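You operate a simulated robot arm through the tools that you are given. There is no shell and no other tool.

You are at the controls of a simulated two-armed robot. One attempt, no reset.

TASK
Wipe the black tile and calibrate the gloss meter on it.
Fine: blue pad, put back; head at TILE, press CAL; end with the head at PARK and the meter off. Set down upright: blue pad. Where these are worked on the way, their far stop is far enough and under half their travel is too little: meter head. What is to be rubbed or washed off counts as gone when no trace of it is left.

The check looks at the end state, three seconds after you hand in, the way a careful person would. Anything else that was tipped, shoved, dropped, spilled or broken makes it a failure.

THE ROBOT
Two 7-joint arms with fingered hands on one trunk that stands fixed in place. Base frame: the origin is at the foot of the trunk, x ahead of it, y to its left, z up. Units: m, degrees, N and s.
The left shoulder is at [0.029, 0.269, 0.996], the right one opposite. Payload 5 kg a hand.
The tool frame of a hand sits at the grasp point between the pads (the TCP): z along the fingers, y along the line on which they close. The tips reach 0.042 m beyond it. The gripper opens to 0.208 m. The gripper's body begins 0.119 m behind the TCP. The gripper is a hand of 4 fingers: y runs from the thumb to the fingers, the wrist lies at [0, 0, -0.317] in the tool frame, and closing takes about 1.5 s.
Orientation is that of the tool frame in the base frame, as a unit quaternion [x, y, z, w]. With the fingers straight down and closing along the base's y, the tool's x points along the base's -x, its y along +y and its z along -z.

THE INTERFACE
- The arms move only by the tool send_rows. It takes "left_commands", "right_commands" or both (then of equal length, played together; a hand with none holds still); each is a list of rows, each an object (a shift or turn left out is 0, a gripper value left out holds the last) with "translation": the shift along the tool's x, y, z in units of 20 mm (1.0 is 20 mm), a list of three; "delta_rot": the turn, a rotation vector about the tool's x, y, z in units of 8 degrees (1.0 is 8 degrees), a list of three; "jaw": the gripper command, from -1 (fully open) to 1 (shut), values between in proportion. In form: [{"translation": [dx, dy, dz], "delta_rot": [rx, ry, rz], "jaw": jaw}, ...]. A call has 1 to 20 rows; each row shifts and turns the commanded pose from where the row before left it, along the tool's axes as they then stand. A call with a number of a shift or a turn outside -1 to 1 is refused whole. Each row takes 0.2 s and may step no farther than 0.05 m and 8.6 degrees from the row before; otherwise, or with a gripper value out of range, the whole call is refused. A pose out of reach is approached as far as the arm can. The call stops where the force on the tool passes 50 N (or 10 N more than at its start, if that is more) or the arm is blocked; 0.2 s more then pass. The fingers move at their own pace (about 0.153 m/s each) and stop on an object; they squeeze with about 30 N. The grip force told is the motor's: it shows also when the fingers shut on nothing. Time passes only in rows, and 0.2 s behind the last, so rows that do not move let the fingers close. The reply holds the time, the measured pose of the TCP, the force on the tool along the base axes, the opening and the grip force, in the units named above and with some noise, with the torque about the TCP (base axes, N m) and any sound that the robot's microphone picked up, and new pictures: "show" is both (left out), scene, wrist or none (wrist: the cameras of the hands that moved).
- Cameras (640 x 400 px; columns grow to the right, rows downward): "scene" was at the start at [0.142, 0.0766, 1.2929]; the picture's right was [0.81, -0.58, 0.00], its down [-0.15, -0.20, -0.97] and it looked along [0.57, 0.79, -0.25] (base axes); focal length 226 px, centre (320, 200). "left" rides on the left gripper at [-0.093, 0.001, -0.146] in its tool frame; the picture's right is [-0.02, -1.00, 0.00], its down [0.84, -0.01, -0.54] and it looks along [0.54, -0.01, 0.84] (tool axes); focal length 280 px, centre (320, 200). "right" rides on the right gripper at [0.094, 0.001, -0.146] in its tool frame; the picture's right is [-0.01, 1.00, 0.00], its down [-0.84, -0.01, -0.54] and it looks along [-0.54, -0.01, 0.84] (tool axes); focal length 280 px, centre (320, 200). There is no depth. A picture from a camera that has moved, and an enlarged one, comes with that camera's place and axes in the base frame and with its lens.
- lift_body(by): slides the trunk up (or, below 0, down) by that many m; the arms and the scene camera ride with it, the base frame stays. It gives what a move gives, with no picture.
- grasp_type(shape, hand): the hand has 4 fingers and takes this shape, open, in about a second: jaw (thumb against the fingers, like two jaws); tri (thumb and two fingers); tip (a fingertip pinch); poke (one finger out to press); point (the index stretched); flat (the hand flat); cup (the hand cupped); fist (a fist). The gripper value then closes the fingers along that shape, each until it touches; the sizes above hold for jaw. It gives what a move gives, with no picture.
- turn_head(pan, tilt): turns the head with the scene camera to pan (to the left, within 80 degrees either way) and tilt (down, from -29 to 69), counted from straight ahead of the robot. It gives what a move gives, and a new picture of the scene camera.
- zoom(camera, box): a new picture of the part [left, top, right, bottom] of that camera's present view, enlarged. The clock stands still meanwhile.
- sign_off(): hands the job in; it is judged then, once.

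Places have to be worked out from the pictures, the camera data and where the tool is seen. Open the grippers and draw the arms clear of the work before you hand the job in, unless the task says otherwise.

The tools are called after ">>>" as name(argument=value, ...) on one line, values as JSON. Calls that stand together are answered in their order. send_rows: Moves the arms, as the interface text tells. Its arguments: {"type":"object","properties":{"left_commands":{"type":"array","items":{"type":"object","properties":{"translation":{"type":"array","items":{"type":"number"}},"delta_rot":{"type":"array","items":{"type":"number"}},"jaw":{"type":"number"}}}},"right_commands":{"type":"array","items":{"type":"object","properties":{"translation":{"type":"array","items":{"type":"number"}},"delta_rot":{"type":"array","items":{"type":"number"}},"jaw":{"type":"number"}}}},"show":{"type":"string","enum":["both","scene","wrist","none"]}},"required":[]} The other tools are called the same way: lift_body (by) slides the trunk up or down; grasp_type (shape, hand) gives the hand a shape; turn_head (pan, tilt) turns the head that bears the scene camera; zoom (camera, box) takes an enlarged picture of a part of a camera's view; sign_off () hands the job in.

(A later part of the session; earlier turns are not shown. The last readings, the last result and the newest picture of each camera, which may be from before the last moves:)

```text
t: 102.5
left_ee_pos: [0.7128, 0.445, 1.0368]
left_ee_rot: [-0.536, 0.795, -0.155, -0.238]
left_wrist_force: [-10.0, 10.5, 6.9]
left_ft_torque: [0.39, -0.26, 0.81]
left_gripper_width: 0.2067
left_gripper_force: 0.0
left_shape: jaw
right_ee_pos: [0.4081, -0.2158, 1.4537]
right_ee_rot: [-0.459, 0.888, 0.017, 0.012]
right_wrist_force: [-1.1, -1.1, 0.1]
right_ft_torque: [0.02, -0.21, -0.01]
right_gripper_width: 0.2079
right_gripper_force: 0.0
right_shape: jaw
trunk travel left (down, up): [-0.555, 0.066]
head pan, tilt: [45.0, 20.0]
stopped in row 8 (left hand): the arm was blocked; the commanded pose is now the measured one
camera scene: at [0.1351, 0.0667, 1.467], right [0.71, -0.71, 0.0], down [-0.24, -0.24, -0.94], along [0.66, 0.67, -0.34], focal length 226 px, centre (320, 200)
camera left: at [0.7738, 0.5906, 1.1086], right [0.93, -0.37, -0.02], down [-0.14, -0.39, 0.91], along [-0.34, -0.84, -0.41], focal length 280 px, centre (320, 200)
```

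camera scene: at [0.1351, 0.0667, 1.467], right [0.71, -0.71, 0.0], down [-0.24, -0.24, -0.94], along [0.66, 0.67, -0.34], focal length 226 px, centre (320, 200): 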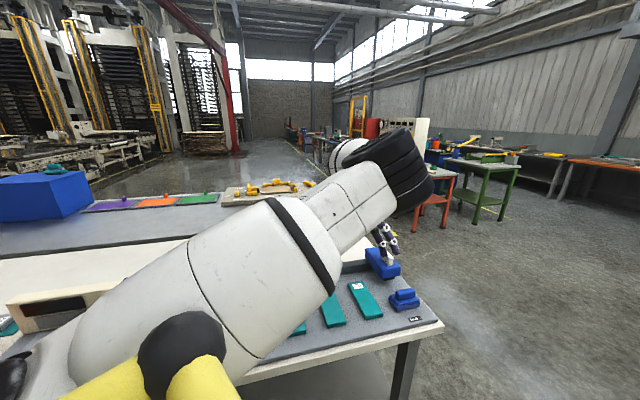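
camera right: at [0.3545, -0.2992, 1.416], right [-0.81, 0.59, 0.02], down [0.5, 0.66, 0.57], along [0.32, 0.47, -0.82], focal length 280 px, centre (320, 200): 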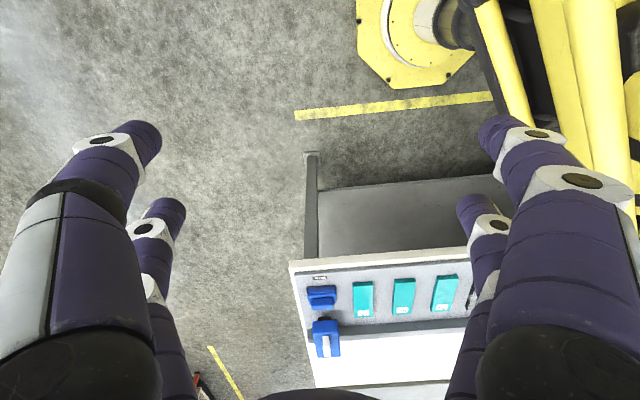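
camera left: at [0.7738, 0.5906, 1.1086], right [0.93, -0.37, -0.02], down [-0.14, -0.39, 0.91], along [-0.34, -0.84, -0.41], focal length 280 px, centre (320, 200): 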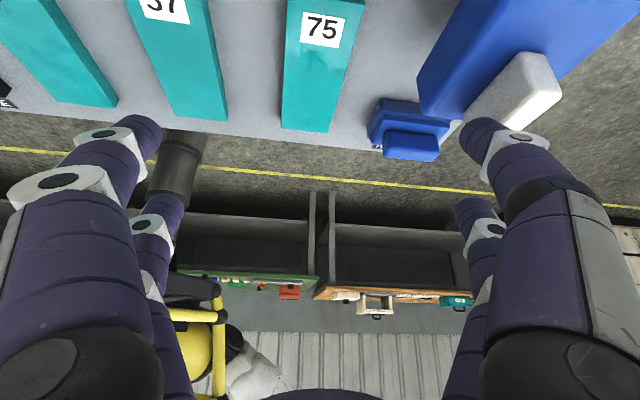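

The arm lagged (guard contact again), and a fingertip touched the head's white grip (about 16 N). I back off up and to the left right away.

>>> send_rows(left_commands=[{"translation": [0.3, 0.7, -0.6]}, {"translation": [0.48, 0.5, -0.87]}, {"translation": [0.48, 0.5, -0.87]}, {"translation": [0.48, 0.5, -0.87]}], show="both")

```text
t: 103.5
left_ee_pos: [0.676, 0.47, 1.1041]
left_ee_rot: [-0.539, 0.793, -0.155, -0.24]
left_wrist_force: [-0.8, -0.2, -0.3]
left_ft_torque: [0.04, -0.04, 0.01]
left_gripper_width: 0.208
left_gripper_force: 0.1
left_shape: jaw
right_ee_pos: [0.4099, -0.2168, 1.4538]
right_ee_rot: [-0.458, 0.889, 0.017, 0.011]
right_wrist_force: [-0.9, -0.3, 0.4]
right_ft_torque: [0.04, -0.18, -0.03]
right_gripper_width: 0.208
right_gripper_force: 0.1
right_shape: jaw
trunk travel left (down, up): [-0.555, 0.066]
head pan, tilt: [45.0, 20.0]
camera scene: at [0.1368, 0.0662, 1.4668], right [0.71, -0.71, 0.0], down [-0.24, -0.24, -0.94], along [0.66, 0.66, -0.34], focal length 226 px, centre (320, 200)
camera left: at [0.7362, 0.6173, 1.176], right [0.93, -0.36, -0.02], down [-0.13, -0.39, 0.91], along [-0.34, -0.85, -0.41], focal length 280 px, centre (320, 200)
```

scene: 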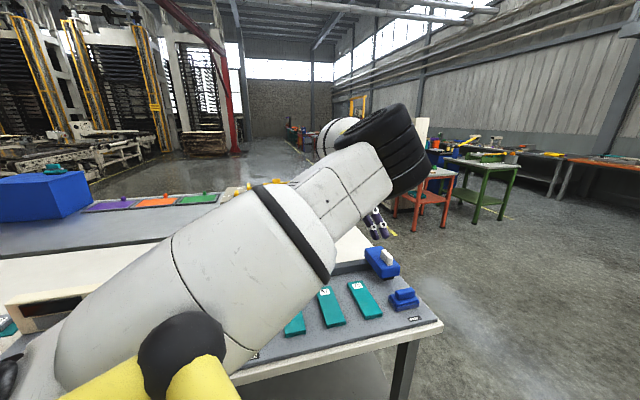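
left: 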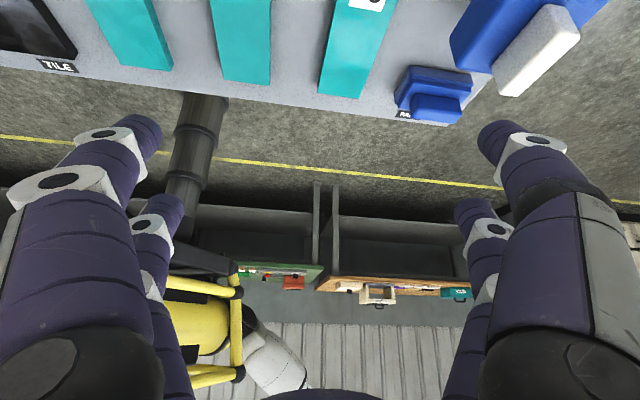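

Released; the head looks unmoved. The lean didn't help since the elbow was still inward at this heading. I'll straighten the hand and return to the low, extended area, where lowering the heading past the wrist-roll limit should push the elbow outward.

>>> send_rows(left_commands=[{"translation": [-0.88, 0.33, -0.36], "delta_rot": [0, -0.83, 0]}, {"translation": [-0.92, 0.33, -0.26], "delta_rot": [0, -0.83, 0]}, {"translation": [-0.94, 0.33, -0.16], "delta_rot": [0, -0.83, 0]}, {"translation": [-0.95, 0.33, -0.04], "delta_rot": [0, -0.83, 0]}, {"translation": [-0.95, 0.33, 0.07], "delta_rot": [0, -0.83, 0]}, {"translation": [-0.94, 0.33, 0.18]}, {"translation": [-0.94, 0.33, 0.18]}, {"translation": [-0.94, 0.33, 0.18]}, {"translation": [-0.94, 0.33, 0.18]}, {"translation": [-0.94, 0.33, 0.18]}, {"translation": [-0.94, 0.33, 0.18]}, {"translation": [-0.94, 0.33, 0.18]}, {"translation": [-0.94, 0.33, 0.18]}, {"translation": [-0.94, 0.33, 0.18]}, {"translation": [-0.94, 0.33, 0.18]}], show="none")

>>> turn_head(pan=75, tilt=10)

```text
t: 104.6
left_ee_pos: [0.6457, 0.6222, 1.0488]
left_ee_rot: [-0.61, 0.787, -0.045, -0.087]
left_wrist_force: [0.0, -0.8, -0.1]
left_ft_torque: [-0.03, 0.09, -0.04]
left_gripper_width: 0.2082
left_gripper_force: 0.1
left_shape: jaw
right_ee_pos: [0.4111, -0.2172, 1.4525]
right_ee_rot: [-0.458, 0.888, 0.017, 0.011]
right_wrist_force: [0.3, 0.2, 0.2]
right_ft_torque: [0.0, 0.09, 0.0]
right_gripper_width: 0.208
right_gripper_force: 0.1
right_shape: jaw
trunk travel left (down, up): [-0.555, 0.066]
head pan, tilt: [45.0, 20.0]
stopped in row 5 (left hand): the arm was blocked; the commanded pose is now the measured one
```

```text
t: 105.5
left_ee_pos: [0.6459, 0.6211, 1.0514]
left_ee_rot: [-0.608, 0.788, -0.044, -0.086]
left_wrist_force: [0.0, 0.2, 0.0]
left_ft_torque: [0.04, -0.01, 0.04]
left_gripper_width: 0.208
left_gripper_force: 0.1
left_shape: jaw
right_ee_pos: [0.4106, -0.2161, 1.4539]
right_ee_rot: [-0.458, 0.889, 0.017, 0.012]
right_wrist_force: [0.2, 0.1, 0.6]
right_ft_torque: [0.03, -0.05, -0.01]
right_gripper_width: 0.2078
right_gripper_force: 0.0
right_shape: jaw
trunk travel left (down, up): [-0.555, 0.066]
head pan, tilt: [75.0, 10.0]
camera scene: at [0.0957, 0.0903, 1.4829], right [0.97, -0.26, 0.0], down [-0.04, -0.17, -0.98], along [0.26, 0.95, -0.17], focal length 226 px, centre (320, 200)
```

scene: 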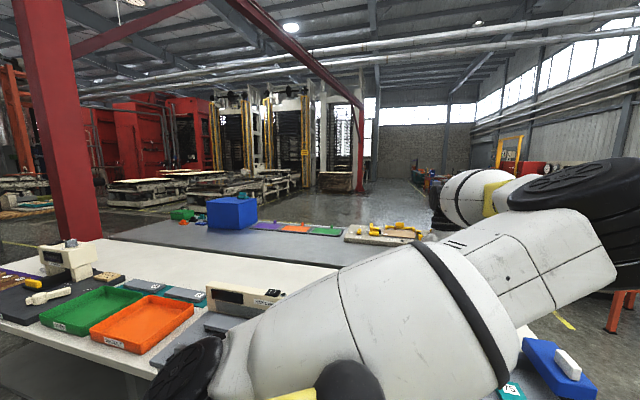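

Still in contact while straightening, so I first move straight left (base +y), then level, then start lowering the heading.

>>> send_rows(left_commands=[{"translation": [-0.95, 0.26, -0.17]}, {"translation": [-0.95, 0.26, -0.17]}, {"translation": [-0.95, 0.26, -0.17]}, {"translation": [-0.95, 0.26, -0.17]}, {"translation": [-0.95, 0.26, -0.17]}, {"translation": [-0.95, 0.26, -0.17]}, {"translation": [-0.95, 0.26, -0.17]}, {"translation": [-0.95, 0.26, -0.17]}, {"delta_rot": [0.125, -0.68, 0]}, {"delta_rot": [0.125, -0.68, 0]}, {"delta_rot": [0, 0, 1]}, {"delta_rot": [0, 0, 1]}, {"delta_rot": [0, 0, 1]}, {"delta_rot": [0, 0, 1]}, {"delta_rot": [0, 0, 1]}, {"delta_rot": [0, 0, 1]}, {"delta_rot": [0, 0, 1]}], show="scene")

```text
t: 109.1
left_ee_pos: [0.645, 0.7811, 1.0496]
left_ee_rot: [-0.167, 0.986, -0.001, 0.001]
left_wrist_force: [0.2, -0.6, -0.1]
left_ft_torque: [0.02, 0.0, 0.04]
left_gripper_width: 0.208
left_gripper_force: 0.0
left_shape: jaw
right_ee_pos: [0.4113, -0.2168, 1.4537]
right_ee_rot: [-0.459, 0.888, 0.018, 0.012]
right_wrist_force: [-0.7, -0.2, 0.1]
right_ft_torque: [0.04, -0.02, 0.01]
right_gripper_width: 0.2082
right_gripper_force: 0.0
right_shape: jaw
trunk travel left (down, up): [-0.555, 0.066]
head pan, tilt: [75.0, 10.0]
camera scene: at [0.0959, 0.0906, 1.4829], right [0.97, -0.26, 0.0], down [-0.04, -0.17, -0.98], along [0.25, 0.95, -0.17], focal length 226 px, centre (320, 200)
```

scene: 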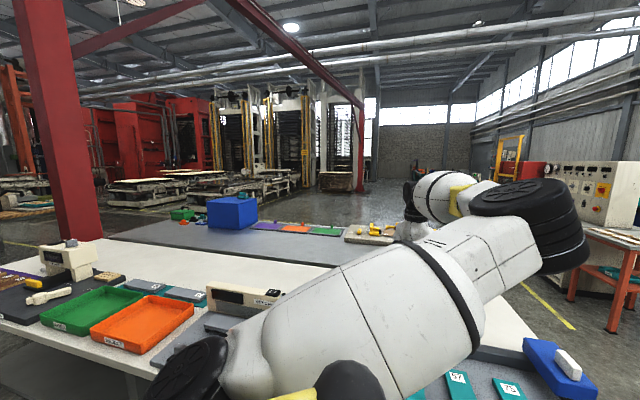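

Free and level at heading 109°. I keep lowering the heading here, low and extended, to push the elbow outward.

>>> send_rows(left_commands=[{"delta_rot": [0, 0, 1]}, {"delta_rot": [0, 0, 1]}, {"delta_rot": [0, 0, 1]}, {"delta_rot": [0, 0, 1]}, {"delta_rot": [0, 0, 1]}, {"delta_rot": [0, 0, 1]}, {"delta_rot": [0, 0, 1]}, {"delta_rot": [0, 0, 1]}], show="scene")

```text
t: 110.9
left_ee_pos: [0.6441, 0.7793, 1.0558]
left_ee_rot: [0.37, 0.929, 0.003, -0.005]
left_wrist_force: [0.4, -0.6, 0.4]
left_ft_torque: [0.05, -0.01, 0.0]
left_gripper_width: 0.2081
left_gripper_force: 0.1
left_shape: jaw
left hand out of reach, approached as far as the arm can: row 8
right_ee_pos: [0.4111, -0.217, 1.4528]
right_ee_rot: [-0.458, 0.889, 0.018, 0.012]
right_wrist_force: [-0.3, -1.0, 0.5]
right_ft_torque: [0.13, -0.04, 0.0]
right_gripper_width: 0.208
right_gripper_force: 0.1
right_shape: jaw
trunk travel left (down, up): [-0.555, 0.066]
head pan, tilt: [75.0, 10.0]
camera scene: at [0.0956, 0.0899, 1.4829], right [0.97, -0.26, 0.0], down [-0.04, -0.17, -0.98], along [0.26, 0.95, -0.17], focal length 226 px, centre (320, 200)
```

scene: 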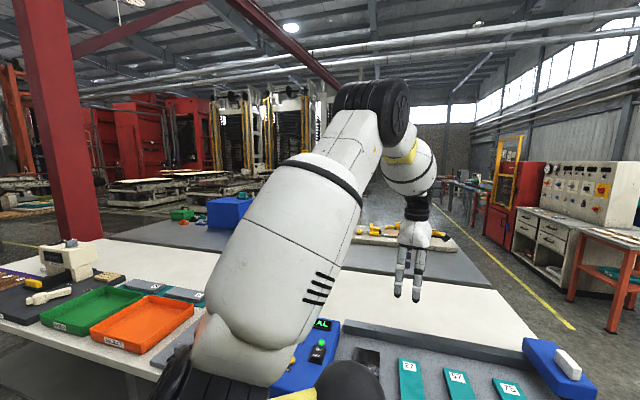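

The elbow is now almost exactly above the arm (and outward of the guard) at heading ≈47°. I push the heading a little further to get more outward margin.

>>> send_rows(left_commands=[{"delta_rot": [0, 0, 0.7]}, {"delta_rot": [0, 0, 0.7]}], show="scene")

```text
t: 111.5
left_ee_pos: [0.6435, 0.7798, 1.054]
left_ee_rot: [0.37, 0.929, 0.004, -0.004]
left_wrist_force: [0.2, 0.1, 0.2]
left_ft_torque: [-0.01, 0.02, -0.03]
left_gripper_width: 0.208
left_gripper_force: 0.1
left_shape: jaw
left hand out of reach, approached as far as the arm can: row 1, 2
right_ee_pos: [0.4109, -0.2172, 1.4535]
right_ee_rot: [-0.458, 0.889, 0.018, 0.012]
right_wrist_force: [-0.8, 1.0, 0.8]
right_ft_torque: [0.02, 0.01, 0.0]
right_gripper_width: 0.2078
right_gripper_force: 0.1
right_shape: jaw
trunk travel left (down, up): [-0.555, 0.066]
head pan, tilt: [75.0, 10.0]
camera scene: at [0.096, 0.0905, 1.4829], right [0.97, -0.26, 0.0], down [-0.04, -0.17, -0.98], along [0.26, 0.95, -0.17], focal length 226 px, centre (320, 200)
```

scene: 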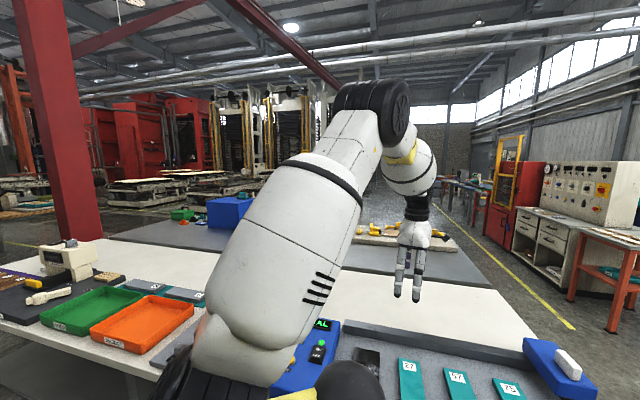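

That is the roll limit, fine. Now I swing right along an arc at this radius, lowering the heading in step so the elbow stays outward, and rising a little for clearance over the head.

>>> send_rows(left_commands=[{"translation": [-0.99, 0.09, -0.25], "delta_rot": [0, 0, 0.18]}, {"translation": [-0.99, 0.09, -0.25], "delta_rot": [0, 0, 0.18]}, {"translation": [-0.99, 0.09, -0.25], "delta_rot": [0, 0, 0.18]}, {"translation": [-0.99, 0.09, -0.25], "delta_rot": [0, 0, 0.18]}, {"translation": [-0.99, 0.09, -0.25], "delta_rot": [0, 0, 0.18]}, {"translation": [-0.99, 0.09, -0.25], "delta_rot": [0, 0, 0.18]}, {"translation": [-0.99, 0.09, -0.25], "delta_rot": [0, 0, 0.18]}, {"translation": [-0.99, 0.09, -0.25], "delta_rot": [0, 0, 0.18]}, {"translation": [-0.99, 0.09, -0.25], "delta_rot": [0, 0, 0.18]}, {"translation": [-0.99, 0.09, -0.25], "delta_rot": [0, 0, 0.18]}], show="scene")

```text
t: 113.7
left_ee_pos: [0.7968, 0.6446, 1.1315]
left_ee_rot: [0.436, 0.899, 0.011, -0.024]
left_wrist_force: [-0.2, 0.3, -0.2]
left_ft_torque: [-0.01, 0.01, -0.02]
left_gripper_width: 0.208
left_gripper_force: 0.2
left_shape: jaw
left hand out of reach, approached as far as the arm can: row 1, 2, 3, 4, 5, 6, 7, 8
right_ee_pos: [0.4108, -0.2172, 1.4529]
right_ee_rot: [-0.457, 0.889, 0.018, 0.011]
right_wrist_force: [0.8, -0.7, 0.5]
right_ft_torque: [0.09, 0.01, 0.01]
right_gripper_width: 0.208
right_gripper_force: 0.1
right_shape: jaw
trunk travel left (down, up): [-0.555, 0.066]
head pan, tilt: [75.0, 10.0]
camera scene: at [0.0961, 0.0901, 1.4828], right [0.97, -0.26, 0.0], down [-0.05, -0.17, -0.98], along [0.26, 0.95, -0.17], focal length 226 px, centre (320, 200)
```

scene: 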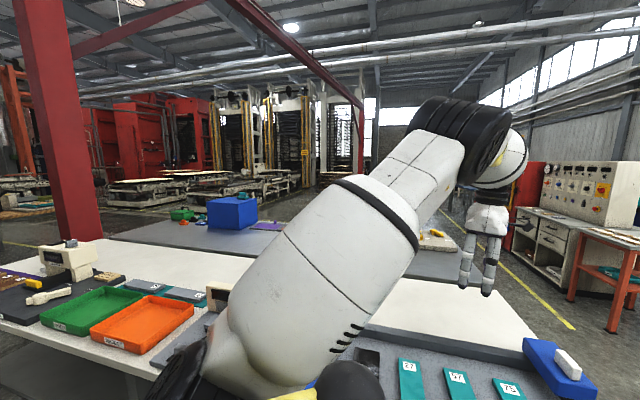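

Now at [0.797, 0.645, 1.13], az 26°. I nudge the heading down again to its limit to bring the elbow back outward, then continue the swing in short steps.

>>> send_rows(left_commands=[{"delta_rot": [0, 0, 0.8]}, {"delta_rot": [0, 0, 0.8]}, {"delta_rot": [0, 0, 0.8]}], show="scene")

```text
t: 114.5
left_ee_pos: [0.7969, 0.6466, 1.131]
left_ee_rot: [0.436, 0.9, 0.011, -0.024]
left_wrist_force: [-0.2, 1.0, -0.9]
left_ft_torque: [0.05, 0.02, 0.02]
left_gripper_width: 0.2079
left_gripper_force: 0.0
left_shape: jaw
left hand out of reach, approached as far as the arm can: row 1, 2, 3
right_ee_pos: [0.4115, -0.2169, 1.4529]
right_ee_rot: [-0.458, 0.889, 0.018, 0.011]
right_wrist_force: [0.4, -0.4, -0.2]
right_ft_torque: [0.04, 0.01, 0.02]
right_gripper_width: 0.2081
right_gripper_force: 0.0
right_shape: jaw
trunk travel left (down, up): [-0.555, 0.066]
head pan, tilt: [75.0, 10.0]
camera scene: at [0.0961, 0.0904, 1.4828], right [0.97, -0.26, 0.0], down [-0.05, -0.17, -0.98], along [0.25, 0.95, -0.17], focal length 226 px, centre (320, 200)
```

scene: 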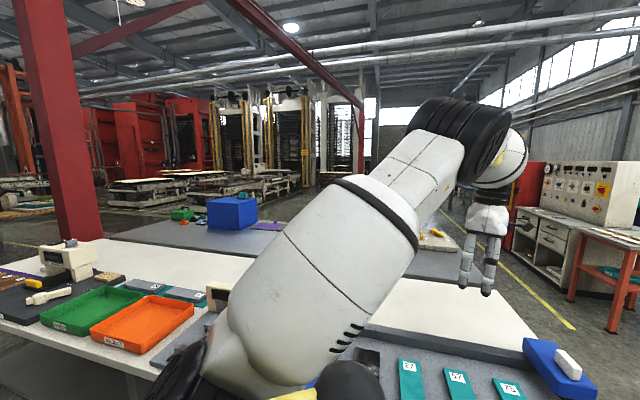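

No further motion, as the wrist roll is at its stop. The elbow moved outward strongly when lowering heading and came back only little when raising it, so I repeat that cycle: back off slightly, raise the heading ~70°, then lower it again.

>>> send_rows(left_commands=[{"delta_rot": [0, 0, -1]}, {"delta_rot": [0, 0, -1]}, {"translation": [0.7, -0.35, 0.44], "delta_rot": [0, 0, -1]}, {"translation": [0.6, -0.5, 0.44], "delta_rot": [0, 0, -1]}, {"translation": [0.5, -0.6, 0.44], "delta_rot": [0, 0, -1]}, {"translation": [0.4, -0.7, 0.44], "delta_rot": [0, 0, -1]}, {"translation": [0.2, -0.7, 0.44], "delta_rot": [0, 0, -1]}, {"translation": [0.0, -0.7, 0.44], "delta_rot": [0, 0, -1]}, {"delta_rot": [0, 0, -1]}], show="scene")

```text
t: 116.5
left_ee_pos: [0.7331, 0.606, 1.0772]
left_ee_rot: [-0.183, 0.983, 0.016, -0.013]
left_wrist_force: [-0.9, 0.2, 0.2]
left_ft_torque: [-0.1, -0.01, 0.0]
left_gripper_width: 0.208
left_gripper_force: 0.0
left_shape: jaw
right_ee_pos: [0.4105, -0.2146, 1.4536]
right_ee_rot: [-0.458, 0.888, 0.018, 0.012]
right_wrist_force: [-0.2, -0.3, 0.2]
right_ft_torque: [-0.1, 0.02, -0.03]
right_gripper_width: 0.2078
right_gripper_force: 0.1
right_shape: jaw
trunk travel left (down, up): [-0.555, 0.066]
head pan, tilt: [75.0, 10.0]
camera scene: at [0.0959, 0.0914, 1.4828], right [0.97, -0.26, 0.0], down [-0.04, -0.17, -0.98], along [0.25, 0.95, -0.17], focal length 226 px, centre (320, 200)
```

scene: 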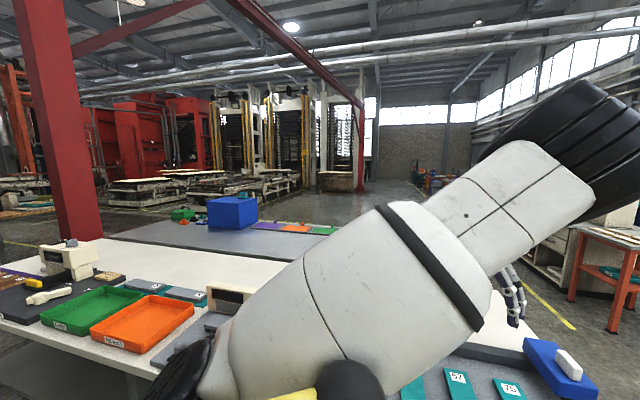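

Now I lower the heading again from 111° toward ~40° at this spot.

>>> send_rows(left_commands=[{"delta_rot": [0, 0, 1]}, {"delta_rot": [0, 0, 1]}, {"delta_rot": [0, 0, 1]}, {"delta_rot": [0, 0, 1]}, {"delta_rot": [0, 0, 1]}, {"delta_rot": [0, 0, 1]}, {"delta_rot": [0, 0, 1]}, {"delta_rot": [0, 0, 1]}, {"delta_rot": [0, 0, 1]}], show="scene")

```text
t: 118.5
left_ee_pos: [0.7496, 0.5931, 1.0859]
left_ee_rot: [0.423, 0.905, 0.014, -0.033]
left_wrist_force: [1.7, -0.7, -0.7]
left_ft_torque: [0.11, 0.1, 0.03]
left_gripper_width: 0.2081
left_gripper_force: 0.0
left_shape: jaw
left hand out of reach, approached as far as the arm can: row 9
right_ee_pos: [0.4145, -0.22, 1.452]
right_ee_rot: [-0.457, 0.889, 0.019, 0.011]
right_wrist_force: [3.2, -1.4, -0.6]
right_ft_torque: [0.3, 0.33, 0.01]
right_gripper_width: 0.2079
right_gripper_force: 0.0
right_shape: jaw
trunk travel left (down, up): [-0.555, 0.066]
head pan, tilt: [75.0, 10.0]
camera scene: at [0.0979, 0.0886, 1.4828], right [0.97, -0.26, 0.0], down [-0.05, -0.17, -0.98], along [0.25, 0.95, -0.17], focal length 226 px, centre (320, 200)
```

scene: 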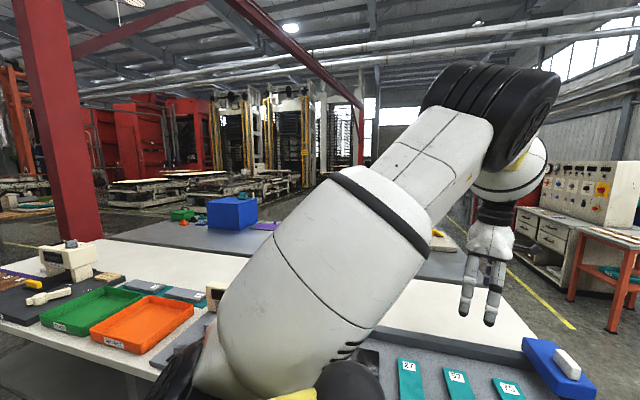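

The roll-limit state gives a more outward elbow the further left the hand is. So I'll go further left (arm azimuth ~62°) along the arc, set the elbow outward there at the roll limit, and then swing right rigidly with the heading turning in step.

>>> send_rows(left_commands=[{"delta_rot": [0, -0.51, 0]}, {"delta_rot": [0, 0, -1]}, {"delta_rot": [0, 0, -1]}, {"translation": [0.85, 0.52, 0.07], "delta_rot": [0, 0, -0.18]}, {"translation": [0.85, 0.52, 0.07], "delta_rot": [0, 0, -0.18]}, {"translation": [0.85, 0.52, 0.07], "delta_rot": [0, 0, -0.18]}, {"translation": [0.85, 0.52, 0.07], "delta_rot": [0, 0, -0.18]}, {"translation": [0.85, 0.52, 0.07], "delta_rot": [0, 0, -0.18]}, {"translation": [0.85, 0.52, 0.07], "delta_rot": [0, 0, -0.18]}, {"translation": [0.85, 0.52, 0.07], "delta_rot": [0, 0, -0.18]}, {"translation": [0.85, 0.52, 0.07], "delta_rot": [0, 0, -0.18]}, {"translation": [0.85, 0.52, 0.07], "delta_rot": [0, 0, -0.18]}, {"translation": [0.85, 0.52, 0.07], "delta_rot": [0, 0, -0.18]}, {"translation": [0.85, 0.52, 0.07], "delta_rot": [0, 0, -0.18]}, {"translation": [0.85, 0.52, 0.07], "delta_rot": [0, 0, -0.18]}, {"translation": [0.85, 0.52, 0.07], "delta_rot": [0, 0, -0.18]}, {"translation": [0.85, 0.52, 0.07], "delta_rot": [0, 0, -0.18]}, {"translation": [0.85, 0.52, 0.07], "delta_rot": [0, 0, -0.18]}, {"translation": [0.85, 0.52, 0.07], "delta_rot": [0, 0, -0.18]}, {"translation": [0.85, 0.52, 0.07], "delta_rot": [0, 0, -0.18]}], show="scene")

```text
t: 122.7
left_ee_pos: [0.549, 0.8677, 1.0853]
left_ee_rot: [0.082, 0.996, 0.024, -0.025]
left_wrist_force: [0.0, 0.5, 0.2]
left_ft_torque: [-0.01, -0.03, -0.03]
left_gripper_width: 0.2081
left_gripper_force: 0.1
left_shape: jaw
left hand out of reach, approached as far as the arm can: row 1
right_ee_pos: [0.4101, -0.2156, 1.4533]
right_ee_rot: [-0.459, 0.888, 0.017, 0.012]
right_wrist_force: [-1.5, 0.6, 0.5]
right_ft_torque: [-0.05, -0.05, -0.01]
right_gripper_width: 0.2079
right_gripper_force: 0.1
right_shape: jaw
trunk travel left (down, up): [-0.555, 0.066]
head pan, tilt: [75.0, 10.0]
camera scene: at [0.0956, 0.0911, 1.4828], right [0.97, -0.26, 0.0], down [-0.04, -0.17, -0.98], along [0.25, 0.95, -0.17], focal length 226 px, centre (320, 200)
```

scene: 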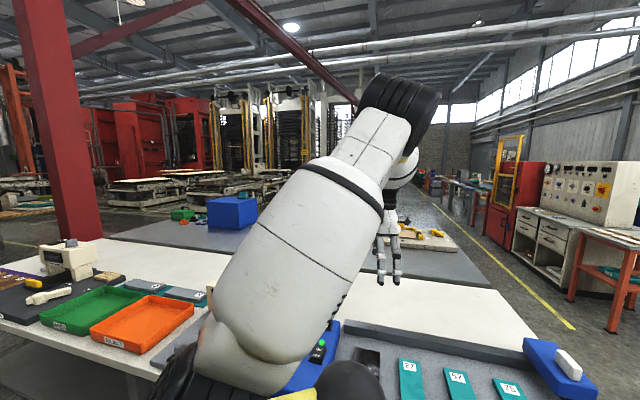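

Good, elbow nearly above. I level the residual tilt, continue the arc to about 62°, and lower the heading there to the roll limit.

>>> send_rows(left_commands=[{"delta_rot": [0.31, -0.39, 0]}, {"translation": [0.85, 0.52, 0.1], "delta_rot": [0, 0, -0.18]}, {"translation": [0.85, 0.52, 0.1], "delta_rot": [0, 0, -0.18]}, {"translation": [0.85, 0.52, 0.1], "delta_rot": [0, 0, -0.18]}, {"translation": [0.85, 0.52, 0.1], "delta_rot": [0, 0, -0.18]}, {"translation": [0.85, 0.52, 0.1], "delta_rot": [0, 0, -0.18]}, {"translation": [0.85, 0.52, 0.1], "delta_rot": [0, 0, -0.18]}, {"translation": [0.85, 0.52, 0.1], "delta_rot": [0, 0, -0.18]}, {"translation": [0.85, 0.52, 0.1], "delta_rot": [0, 0, -0.18]}, {"translation": [0.85, 0.52, 0.1], "delta_rot": [0, 0, -0.18]}, {"delta_rot": [0, 0, 1]}, {"delta_rot": [0, 0, 1]}, {"delta_rot": [0, 0, 1]}, {"delta_rot": [0, 0, 1]}], show="scene")

```text
t: 125.7
left_ee_pos: [0.4025, 0.9706, 1.067]
left_ee_rot: [0.246, 0.969, 0.0, 0.001]
left_wrist_force: [-0.4, 0.1, -1.1]
left_ft_torque: [-0.05, -0.02, -0.01]
left_gripper_width: 0.2081
left_gripper_force: 0.1
left_shape: jaw
right_ee_pos: [0.4099, -0.2152, 1.4544]
right_ee_rot: [-0.458, 0.889, 0.016, 0.012]
right_wrist_force: [0.9, 0.9, 0.6]
right_ft_torque: [-0.1, -0.07, 0.01]
right_gripper_width: 0.208
right_gripper_force: 0.0
right_shape: jaw
trunk travel left (down, up): [-0.555, 0.066]
head pan, tilt: [75.0, 10.0]
camera scene: at [0.0954, 0.0914, 1.4829], right [0.97, -0.26, 0.0], down [-0.04, -0.17, -0.98], along [0.25, 0.95, -0.17], focal length 226 px, centre (320, 200)
```

scene: 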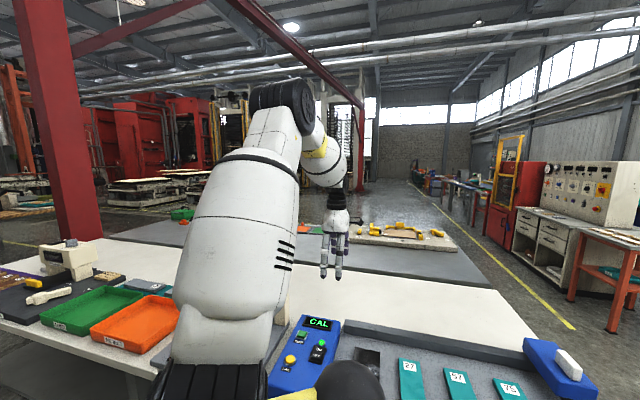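

Elbow is now slightly outward at az 62°. I go a bit further left (az ~75°, slightly higher) and repeat, to gain margin.

>>> send_rows(left_commands=[{"delta_rot": [0, 0, -1]}, {"translation": [0.98, 0.12, -0.25], "delta_rot": [0, 0, -0.18]}, {"translation": [0.98, 0.12, -0.25], "delta_rot": [0, 0, -0.18]}, {"translation": [0.98, 0.12, -0.25], "delta_rot": [0, 0, -0.18]}, {"translation": [0.98, 0.12, -0.25], "delta_rot": [0, 0, -0.18]}, {"translation": [0.98, 0.12, -0.25], "delta_rot": [0, 0, -0.18]}, {"translation": [0.98, 0.12, -0.25], "delta_rot": [0, 0, -0.18]}, {"translation": [0.98, 0.12, -0.25], "delta_rot": [0, 0, -0.18]}, {"translation": [0.98, 0.12, -0.25], "delta_rot": [0, 0, -0.18]}, {"translation": [0.98, 0.12, -0.25], "delta_rot": [0, 0, -0.18]}, {"delta_rot": [0, 0, 0.9]}, {"delta_rot": [0, 0, 0.9]}, {"delta_rot": [0, 0, 0.9]}], show="scene")

```text
t: 128.5
left_ee_pos: [0.3502, 1.0369, 1.0841]
left_ee_rot: [0.24, 0.971, 0.0, -0.015]
left_wrist_force: [0.1, 0.9, -1.2]
left_ft_torque: [-0.06, 0.05, -0.03]
left_gripper_width: 0.2079
left_gripper_force: 0.2
left_shape: jaw
left hand out of reach, approached as far as the arm can: row 11, 12, 13
right_ee_pos: [0.4118, -0.2156, 1.453]
right_ee_rot: [-0.459, 0.888, 0.018, 0.01]
right_wrist_force: [0.9, -0.2, -0.6]
right_ft_torque: [-0.06, 0.17, 0.02]
right_gripper_width: 0.2078
right_gripper_force: 0.0
right_shape: jaw
trunk travel left (down, up): [-0.555, 0.066]
head pan, tilt: [75.0, 10.0]
camera scene: at [0.0971, 0.0913, 1.4826], right [0.97, -0.26, 0.0], down [-0.05, -0.17, -0.98], along [0.25, 0.95, -0.17], focal length 226 px, centre (320, 200)
```

scene: 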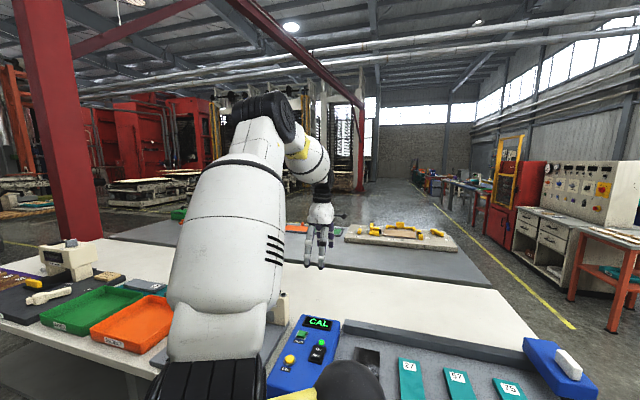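

Good outward elbow. Now I back the roll off its limit a little and swing right along the arc with the heading turning in step.

>>> send_rows(left_commands=[{"delta_rot": [-0.05, -0.21, -0.9]}, {"translation": [-0.99, -0.16, 0], "delta_rot": [0, 0, 0.18]}, {"translation": [-0.99, -0.16, 0], "delta_rot": [0, 0, 0.18]}, {"translation": [-0.99, -0.16, 0], "delta_rot": [0, 0, 0.18]}, {"translation": [-0.99, -0.16, 0], "delta_rot": [0, 0, 0.18]}, {"translation": [-0.99, -0.16, 0], "delta_rot": [0, 0, 0.18]}, {"translation": [-0.99, -0.16, 0], "delta_rot": [0, 0, 0.18]}, {"translation": [-0.99, -0.16, 0], "delta_rot": [0, 0, 0.18]}, {"translation": [-0.99, -0.16, 0], "delta_rot": [0, 0, 0.18]}, {"translation": [-0.99, -0.16, 0], "delta_rot": [0, 0, 0.18]}, {"translation": [-0.99, -0.16, 0], "delta_rot": [0, 0, 0.18]}, {"translation": [-0.99, -0.16, 0], "delta_rot": [0, 0, 0.18]}, {"translation": [-0.99, -0.16, 0], "delta_rot": [0, 0, 0.18]}, {"translation": [-0.99, -0.16, 0], "delta_rot": [0, 0, 0.18]}, {"translation": [-0.99, -0.16, 0], "delta_rot": [0, 0, 0.18]}, {"translation": [-0.99, -0.16, 0], "delta_rot": [0, 0, 0.18]}, {"translation": [-0.99, -0.16, 0], "delta_rot": [0, 0, 0.18]}, {"translation": [-0.99, -0.16, 0], "delta_rot": [0, 0, 0.18]}, {"translation": [-0.99, -0.16, 0], "delta_rot": [0, 0, 0.18]}, {"translation": [-0.99, -0.16, 0], "delta_rot": [0, 0, 0.18]}], show="scene")

```text
t: 132.7
left_ee_pos: [0.5817, 0.7691, 1.1136]
left_ee_rot: [0.393, 0.919, 0.015, 0.008]
left_wrist_force: [-2.7, -0.5, 1.4]
left_ft_torque: [0.15, -0.21, 0.02]
left_gripper_width: 0.2084
left_gripper_force: 0.1
left_shape: jaw
left hand out of reach, approached as far as the arm can: row 18, 19, 20
right_ee_pos: [0.4088, -0.2189, 1.4542]
right_ee_rot: [-0.458, 0.888, 0.019, 0.012]
right_wrist_force: [-0.7, -2.3, 0.5]
right_ft_torque: [0.29, -0.16, -0.01]
right_gripper_width: 0.2078
right_gripper_force: 0.1
right_shape: jaw
trunk travel left (down, up): [-0.555, 0.066]
head pan, tilt: [75.0, 10.0]
camera scene: at [0.0943, 0.0885, 1.4832], right [0.97, -0.26, 0.0], down [-0.04, -0.17, -0.99], along [0.26, 0.95, -0.17], focal length 226 px, centre (320, 200)
```

scene: 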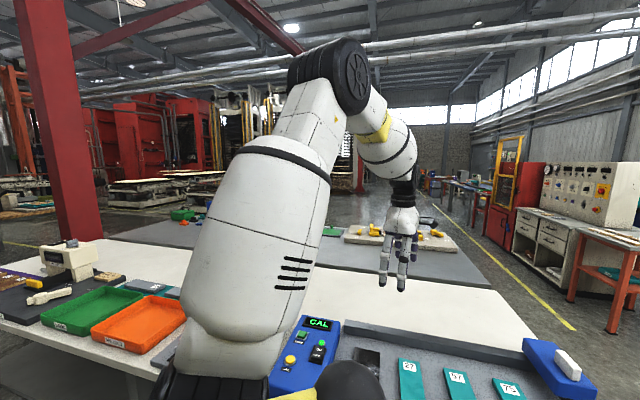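

At az 42° with the elbow right above (outside the guard). I back the roll off by ~12° again and continue the swing to az ~14°.

>>> send_rows(left_commands=[{"delta_rot": [0.24, 0.02, -0.75]}, {"delta_rot": [0, 0, -0.75]}, {"translation": [-0.97, -0.25, 0], "delta_rot": [0, 0, 0.19]}, {"translation": [-0.97, -0.25, 0], "delta_rot": [0, 0, 0.19]}, {"translation": [-0.97, -0.25, 0], "delta_rot": [0, 0, 0.19]}, {"translation": [-0.97, -0.25, 0], "delta_rot": [0, 0, 0.19]}, {"translation": [-0.97, -0.25, 0], "delta_rot": [0, 0, 0.19]}, {"translation": [-0.97, -0.25, 0], "delta_rot": [0, 0, 0.19]}, {"translation": [-0.97, -0.25, 0], "delta_rot": [0, 0, 0.19]}, {"translation": [-0.97, -0.25, 0], "delta_rot": [0, 0, 0.19]}, {"translation": [-0.97, -0.25, 0], "delta_rot": [0, 0, 0.19]}, {"translation": [-0.97, -0.25, 0], "delta_rot": [0, 0, 0.19]}, {"translation": [-0.97, -0.25, 0], "delta_rot": [0, 0, 0.19]}, {"translation": [-0.97, -0.25, 0], "delta_rot": [0, 0, 0.19]}, {"translation": [-0.97, -0.25, 0], "delta_rot": [0, 0, 0.19]}, {"translation": [-0.97, -0.25, 0], "delta_rot": [0, 0, 0.19]}], show="scene")

```text
t: 136.1
left_ee_pos: [0.7856, 0.546, 1.1638]
left_ee_rot: [0.448, 0.894, -0.001, -0.006]
left_wrist_force: [1.1, 0.4, -0.5]
left_ft_torque: [0.08, 0.03, 0.01]
left_gripper_width: 0.208
left_gripper_force: 0.1
left_shape: jaw
left hand out of reach, approached as far as the arm can: row 10, 11, 12, 13, 14, 15, 16
right_ee_pos: [0.412, -0.2167, 1.4539]
right_ee_rot: [-0.458, 0.889, 0.018, 0.011]
right_wrist_force: [0.3, 0.2, -0.4]
right_ft_torque: [-0.01, 0.02, -0.03]
right_gripper_width: 0.2079
right_gripper_force: 0.2
right_shape: jaw
trunk travel left (down, up): [-0.555, 0.066]
head pan, tilt: [75.0, 10.0]
camera scene: at [0.096, 0.0904, 1.4828], right [0.97, -0.26, 0.0], down [-0.04, -0.17, -0.98], along [0.25, 0.95, -0.17], focal length 226 px, centre (320, 200)
```

scene: 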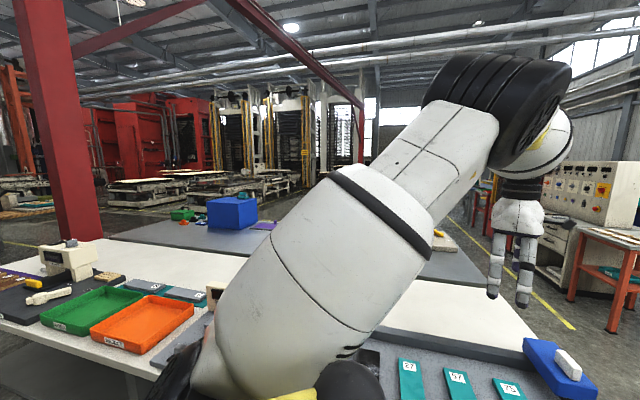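

The elbow sits at az 20° with small clearance. Rather than go further right with the wrist, I'll keep the wrist about here and lean the fingers inward (~35° toward base −y) so the fingertips reach the pad. First I aim the head at the pad and pre-close the fingers to ~80 mm.

>>> turn_head(pan=32, tilt=28)

>>> send_rows(left_commands=[{"jaw": 0.23}, {"jaw": 0.23}, {"jaw": 0.23}, {"jaw": 0.23}], show="wrist")

```text
t: 137.2
left_ee_pos: [0.7853, 0.5459, 1.1629]
left_ee_rot: [0.447, 0.895, -0.001, -0.006]
left_wrist_force: [-0.4, 0.2, 0.9]
left_ft_torque: [0.0, 0.03, 0.01]
left_gripper_width: 0.208
left_gripper_force: 0.1
left_shape: jaw
right_ee_pos: [0.4108, -0.2172, 1.4542]
right_ee_rot: [-0.459, 0.888, 0.018, 0.013]
right_wrist_force: [0.9, -0.2, -0.4]
right_ft_torque: [0.02, 0.0, 0.0]
right_gripper_width: 0.2081
right_gripper_force: 0.0
right_shape: jaw
trunk travel left (down, up): [-0.555, 0.066]
head pan, tilt: [32.0, 28.0]
camera scene: at [0.1492, 0.0492, 1.4537], right [0.53, -0.85, 0.0], down [-0.4, -0.25, -0.88], along [0.75, 0.47, -0.47], focal length 226 px, centre (320, 200)
```

scene: 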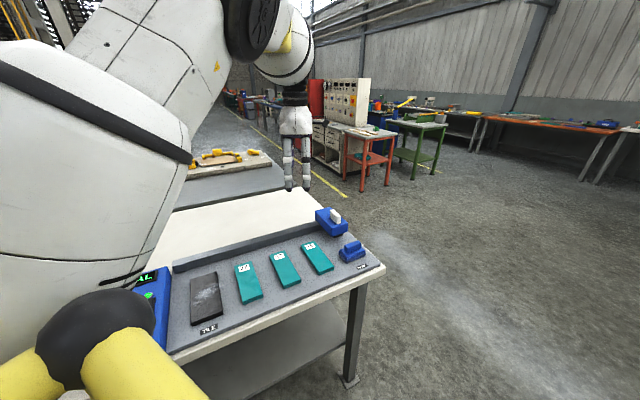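

```text
t: 138.2
left_ee_pos: [0.7862, 0.5459, 1.1634]
left_ee_rot: [0.448, 0.894, -0.001, -0.007]
left_wrist_force: [0.4, 0.6, 0.1]
left_ft_torque: [0.0, -0.01, 0.03]
left_gripper_width: 0.0806
left_gripper_force: 0.1
left_shape: jaw
right_ee_pos: [0.4111, -0.2164, 1.4545]
right_ee_rot: [-0.459, 0.888, 0.018, 0.012]
right_wrist_force: [0.2, -0.2, 0.5]
right_ft_torque: [0.03, 0.03, -0.01]
right_gripper_width: 0.2079
right_gripper_force: 0.1
right_shape: jaw
trunk travel left (down, up): [-0.555, 0.066]
head pan, tilt: [32.0, 28.0]
camera left: at [0.8455, 0.4711, 1.3082], right [-0.79, -0.61, 0.01], down [-0.51, 0.66, 0.55], along [-0.34, 0.43, -0.84], focal length 280 px, centre (320, 200)
```

left: 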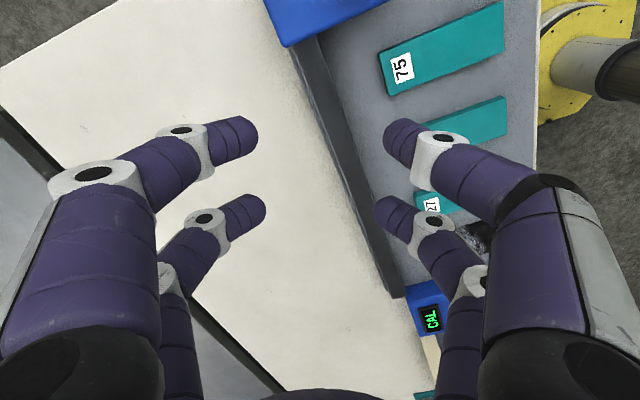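

I zoom on the scene view to refine pad and head positions from this new camera place.

>>> zoom(camera="scene", box=[280, 190, 400, 290])

```text
4.00 times, centred on (340, 240) of scene
camera zoom: at [0.1492, 0.0491, 1.4537], right [0.53, -0.85, 0.0], down [-0.4, -0.25, -0.88], along [0.75, 0.47, -0.47], focal length 906 px, centre (240, 40)
```

zoom: 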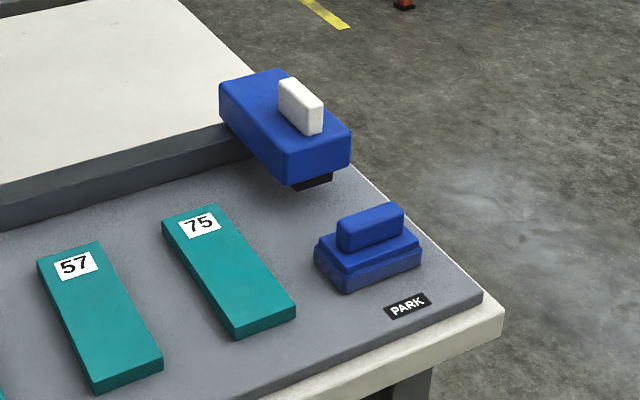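

I refine the pad handle to about [0.769, 0.297], top z≈0.921, and the head's box just behind it. Now I lean the hand ~35° inward while moving over the head at safe height to a point above the pad.

>>> send_rows(left_commands=[{"translation": [-0.766, -0.596, 0], "delta_rot": [0.137, -0.376, 0]}, {"translation": [-0.765, -0.595, 0.05], "delta_rot": [0.137, -0.376, 0]}, {"translation": [-0.76, -0.594, 0.1], "delta_rot": [0.137, -0.376, 0]}, {"translation": [-0.754, -0.59, 0.15], "delta_rot": [0.137, -0.376, 0]}, {"translation": [-0.744, -0.588, 0.2], "delta_rot": [0.137, -0.376, 0]}, {"translation": [-0.6, -0.537, 0.735], "delta_rot": [0.137, -0.376, 0]}, {"translation": [-0.563, -0.522, 0.776], "delta_rot": [0.137, -0.376, 0]}], show="both")

```text
t: 139.8
left_ee_pos: [0.8605, 0.3798, 1.1955]
left_ee_rot: [0.454, 0.869, -0.147, 0.128]
left_wrist_force: [0.1, 0.4, -0.1]
left_ft_torque: [0.05, 0.03, 0.0]
left_gripper_width: 0.0805
left_gripper_force: 0.1
left_shape: jaw
left hand out of reach, approached as far as the arm can: row 1, 2, 3, 4, 5, 6, 7
right_ee_pos: [0.4111, -0.2169, 1.4541]
right_ee_rot: [-0.458, 0.889, 0.018, 0.012]
right_wrist_force: [0.1, -0.3, -1.0]
right_ft_torque: [0.04, 0.02, -0.03]
right_gripper_width: 0.208
right_gripper_force: 0.3
right_shape: jaw
trunk travel left (down, up): [-0.555, 0.066]
head pan, tilt: [32.0, 28.0]
camera scene: at [0.1492, 0.0488, 1.4537], right [0.53, -0.85, 0.0], down [-0.4, -0.25, -0.88], along [0.75, 0.47, -0.47], focal length 226 px, centre (320, 200)
camera left: at [0.9009, 0.3652, 1.3629], right [-0.82, -0.56, 0.14], down [-0.53, 0.83, 0.2], along [-0.23, 0.09, -0.97], focal length 280 px, centre (320, 200)
```

scene: 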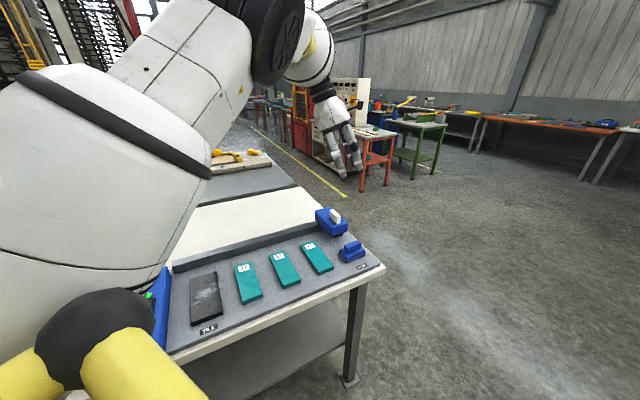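
left: 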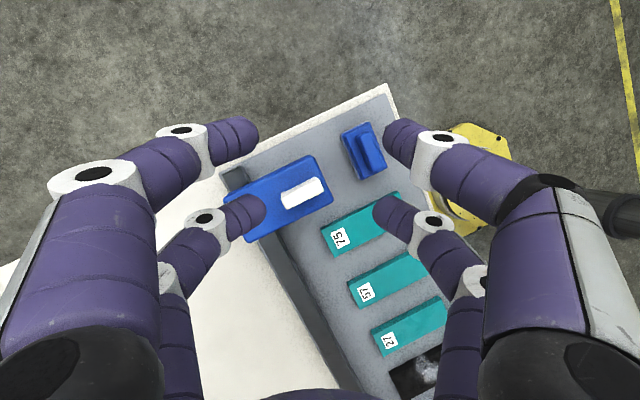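

All rows were at the roll limit but the arm did follow partly: TCP [0.86, 0.38, 1.20], leaning 22°, with pad and head right below in the wrist view and no guard contact. I back the roll off by ~15° (better aligned to the handle anyway) and check.

>>> send_rows(left_commands=[{"delta_rot": [0, 0, -0.7]}, {"delta_rot": [0, 0, -0.7]}, {"delta_rot": [0, 0, -0.7]}], show="both")

```text
t: 140.6
left_ee_pos: [0.86, 0.3809, 1.1946]
left_ee_rot: [0.325, 0.925, -0.164, 0.109]
left_wrist_force: [0.5, -0.2, 0.9]
left_ft_torque: [0.03, 0.02, 0.03]
left_gripper_width: 0.0805
left_gripper_force: 0.1
left_shape: jaw
right_ee_pos: [0.4109, -0.2167, 1.4539]
right_ee_rot: [-0.458, 0.889, 0.018, 0.012]
right_wrist_force: [-1.0, 0.0, 0.2]
right_ft_torque: [0.02, 0.07, 0.0]
right_gripper_width: 0.208
right_gripper_force: 0.1
right_shape: jaw
trunk travel left (down, up): [-0.555, 0.066]
head pan, tilt: [32.0, 28.0]
camera scene: at [0.1493, 0.0488, 1.4537], right [0.53, -0.85, 0.0], down [-0.4, -0.25, -0.88], along [0.75, 0.47, -0.47], focal length 226 px, centre (320, 200)
camera left: at [0.9195, 0.3834, 1.3575], right [-0.63, -0.74, 0.24], down [-0.7, 0.67, 0.24], along [-0.34, -0.02, -0.94], focal length 280 px, centre (320, 200)
```

scene: 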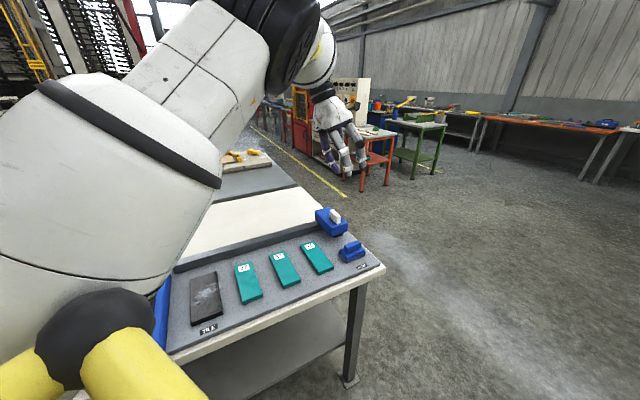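
left: 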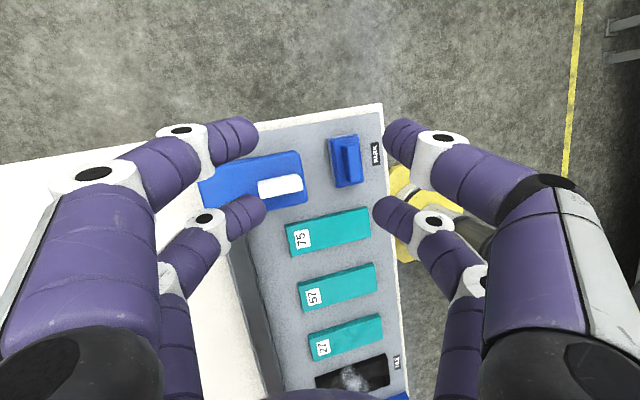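

Tracking is exact again and the handle looks nearly aligned with the closing direction. I lean the hand another 15° about its closing axis while moving to ~10 cm above the pad handle.

>>> send_rows(left_commands=[{"translation": [0.32, -0.43, 0.86], "delta_rot": [0, -0.268, 0]}, {"translation": [0.35, -0.43, 0.84], "delta_rot": [0, -0.268, 0]}, {"translation": [0.38, -0.43, 0.83], "delta_rot": [0, -0.268, 0]}, {"translation": [0.41, -0.43, 0.82], "delta_rot": [0, -0.268, 0]}, {"translation": [0.44, -0.43, 0.81], "delta_rot": [0, -0.268, 0]}, {"translation": [0.47, -0.43, 0.79], "delta_rot": [0, -0.268, 0]}], show="both")

```text
t: 142.0
left_ee_pos: [0.8245, 0.3371, 1.1157]
left_ee_rot: [0.288, 0.91, -0.209, 0.211]
left_wrist_force: [0.9, 0.0, -0.6]
left_ft_torque: [-0.05, 0.05, -0.06]
left_gripper_width: 0.0802
left_gripper_force: 0.1
left_shape: jaw
left hand out of reach, approached as far as the arm can: row 6
right_ee_pos: [0.4117, -0.2147, 1.4538]
right_ee_rot: [-0.458, 0.889, 0.017, 0.011]
right_wrist_force: [1.6, 0.8, -0.1]
right_ft_torque: [-0.14, 0.09, -0.02]
right_gripper_width: 0.208
right_gripper_force: 0.2
right_shape: jaw
trunk travel left (down, up): [-0.555, 0.066]
head pan, tilt: [32.0, 28.0]
camera scene: at [0.1499, 0.05, 1.4535], right [0.53, -0.85, 0.0], down [-0.4, -0.25, -0.88], along [0.75, 0.47, -0.47], focal length 226 px, centre (320, 200)
camera left: at [0.8586, 0.3709, 1.282], right [-0.6, -0.75, 0.27], down [-0.78, 0.63, 0.02], along [-0.19, -0.19, -0.96], focal length 280 px, centre (320, 200)
```

scene: 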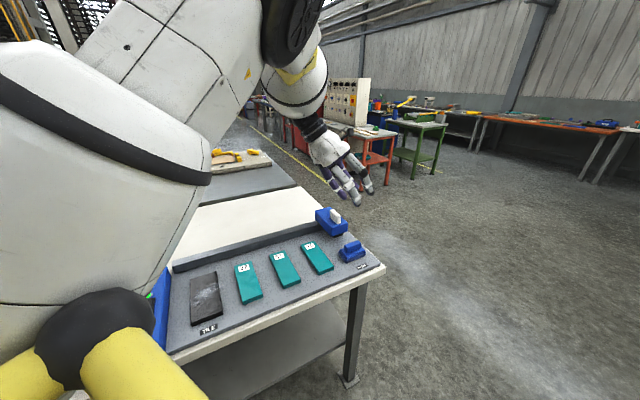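
left: 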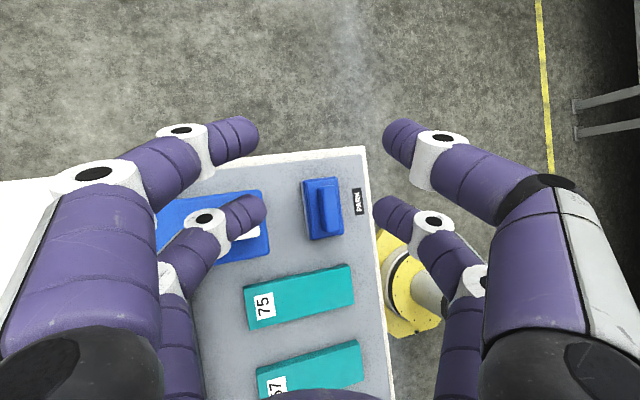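

The pad is well in view; handle top triangulates to about [0.771, 0.302]. The closing axis dips ~15°, so I try to level it by rotating about the tool x-axis by −8° while backing the roll off slightly.

>>> send_rows(left_commands=[{"delta_rot": [-0.33, 0, -0.2]}, {"delta_rot": [-0.33, 0, -0.2]}, {"delta_rot": [-0.33, 0, 0]}], show="both")

```text
t: 143.0
left_ee_pos: [0.8248, 0.3806, 1.1098]
left_ee_rot: [0.216, 0.93, -0.177, 0.241]
left_wrist_force: [-0.6, -0.7, 0.1]
left_ft_torque: [0.04, -0.02, 0.0]
left_gripper_width: 0.0803
left_gripper_force: 0.1
left_shape: jaw
right_ee_pos: [0.4102, -0.2164, 1.4529]
right_ee_rot: [-0.459, 0.888, 0.018, 0.012]
right_wrist_force: [-0.2, -0.3, 0.1]
right_ft_torque: [0.02, -0.07, -0.01]
right_gripper_width: 0.2081
right_gripper_force: 0.1
right_shape: jaw
trunk travel left (down, up): [-0.555, 0.066]
head pan, tilt: [32.0, 28.0]
stopped in row 3 (left hand): the arm was blocked; the commanded pose is now the measured one
camera scene: at [0.1491, 0.0491, 1.4537], right [0.53, -0.85, 0.0], down [-0.4, -0.25, -0.88], along [0.75, 0.47, -0.47], focal length 226 px, centre (320, 200)
camera left: at [0.8454, 0.4159, 1.279], right [-0.47, -0.85, 0.23], down [-0.87, 0.49, 0.0], along [-0.12, -0.2, -0.97], focal length 280 px, centre (320, 200)
```

scene: 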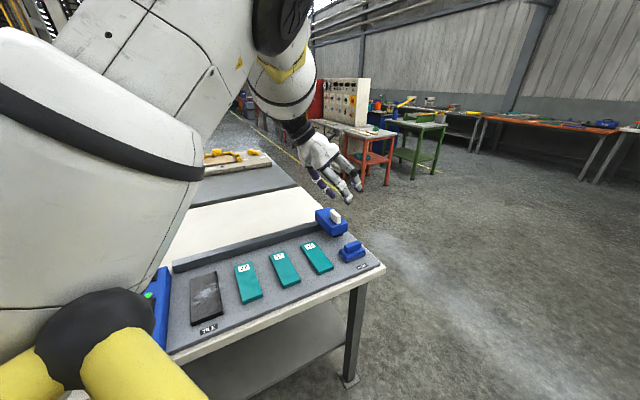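
left: 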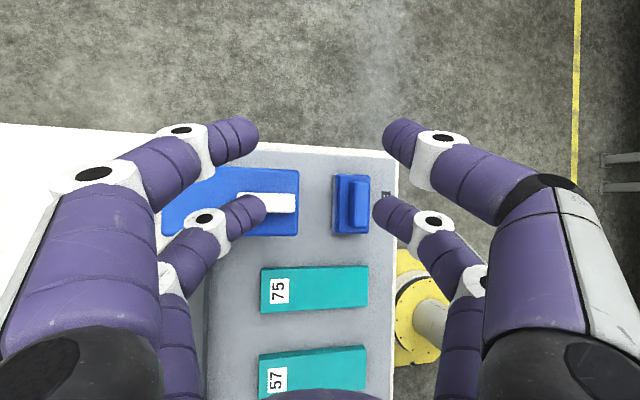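

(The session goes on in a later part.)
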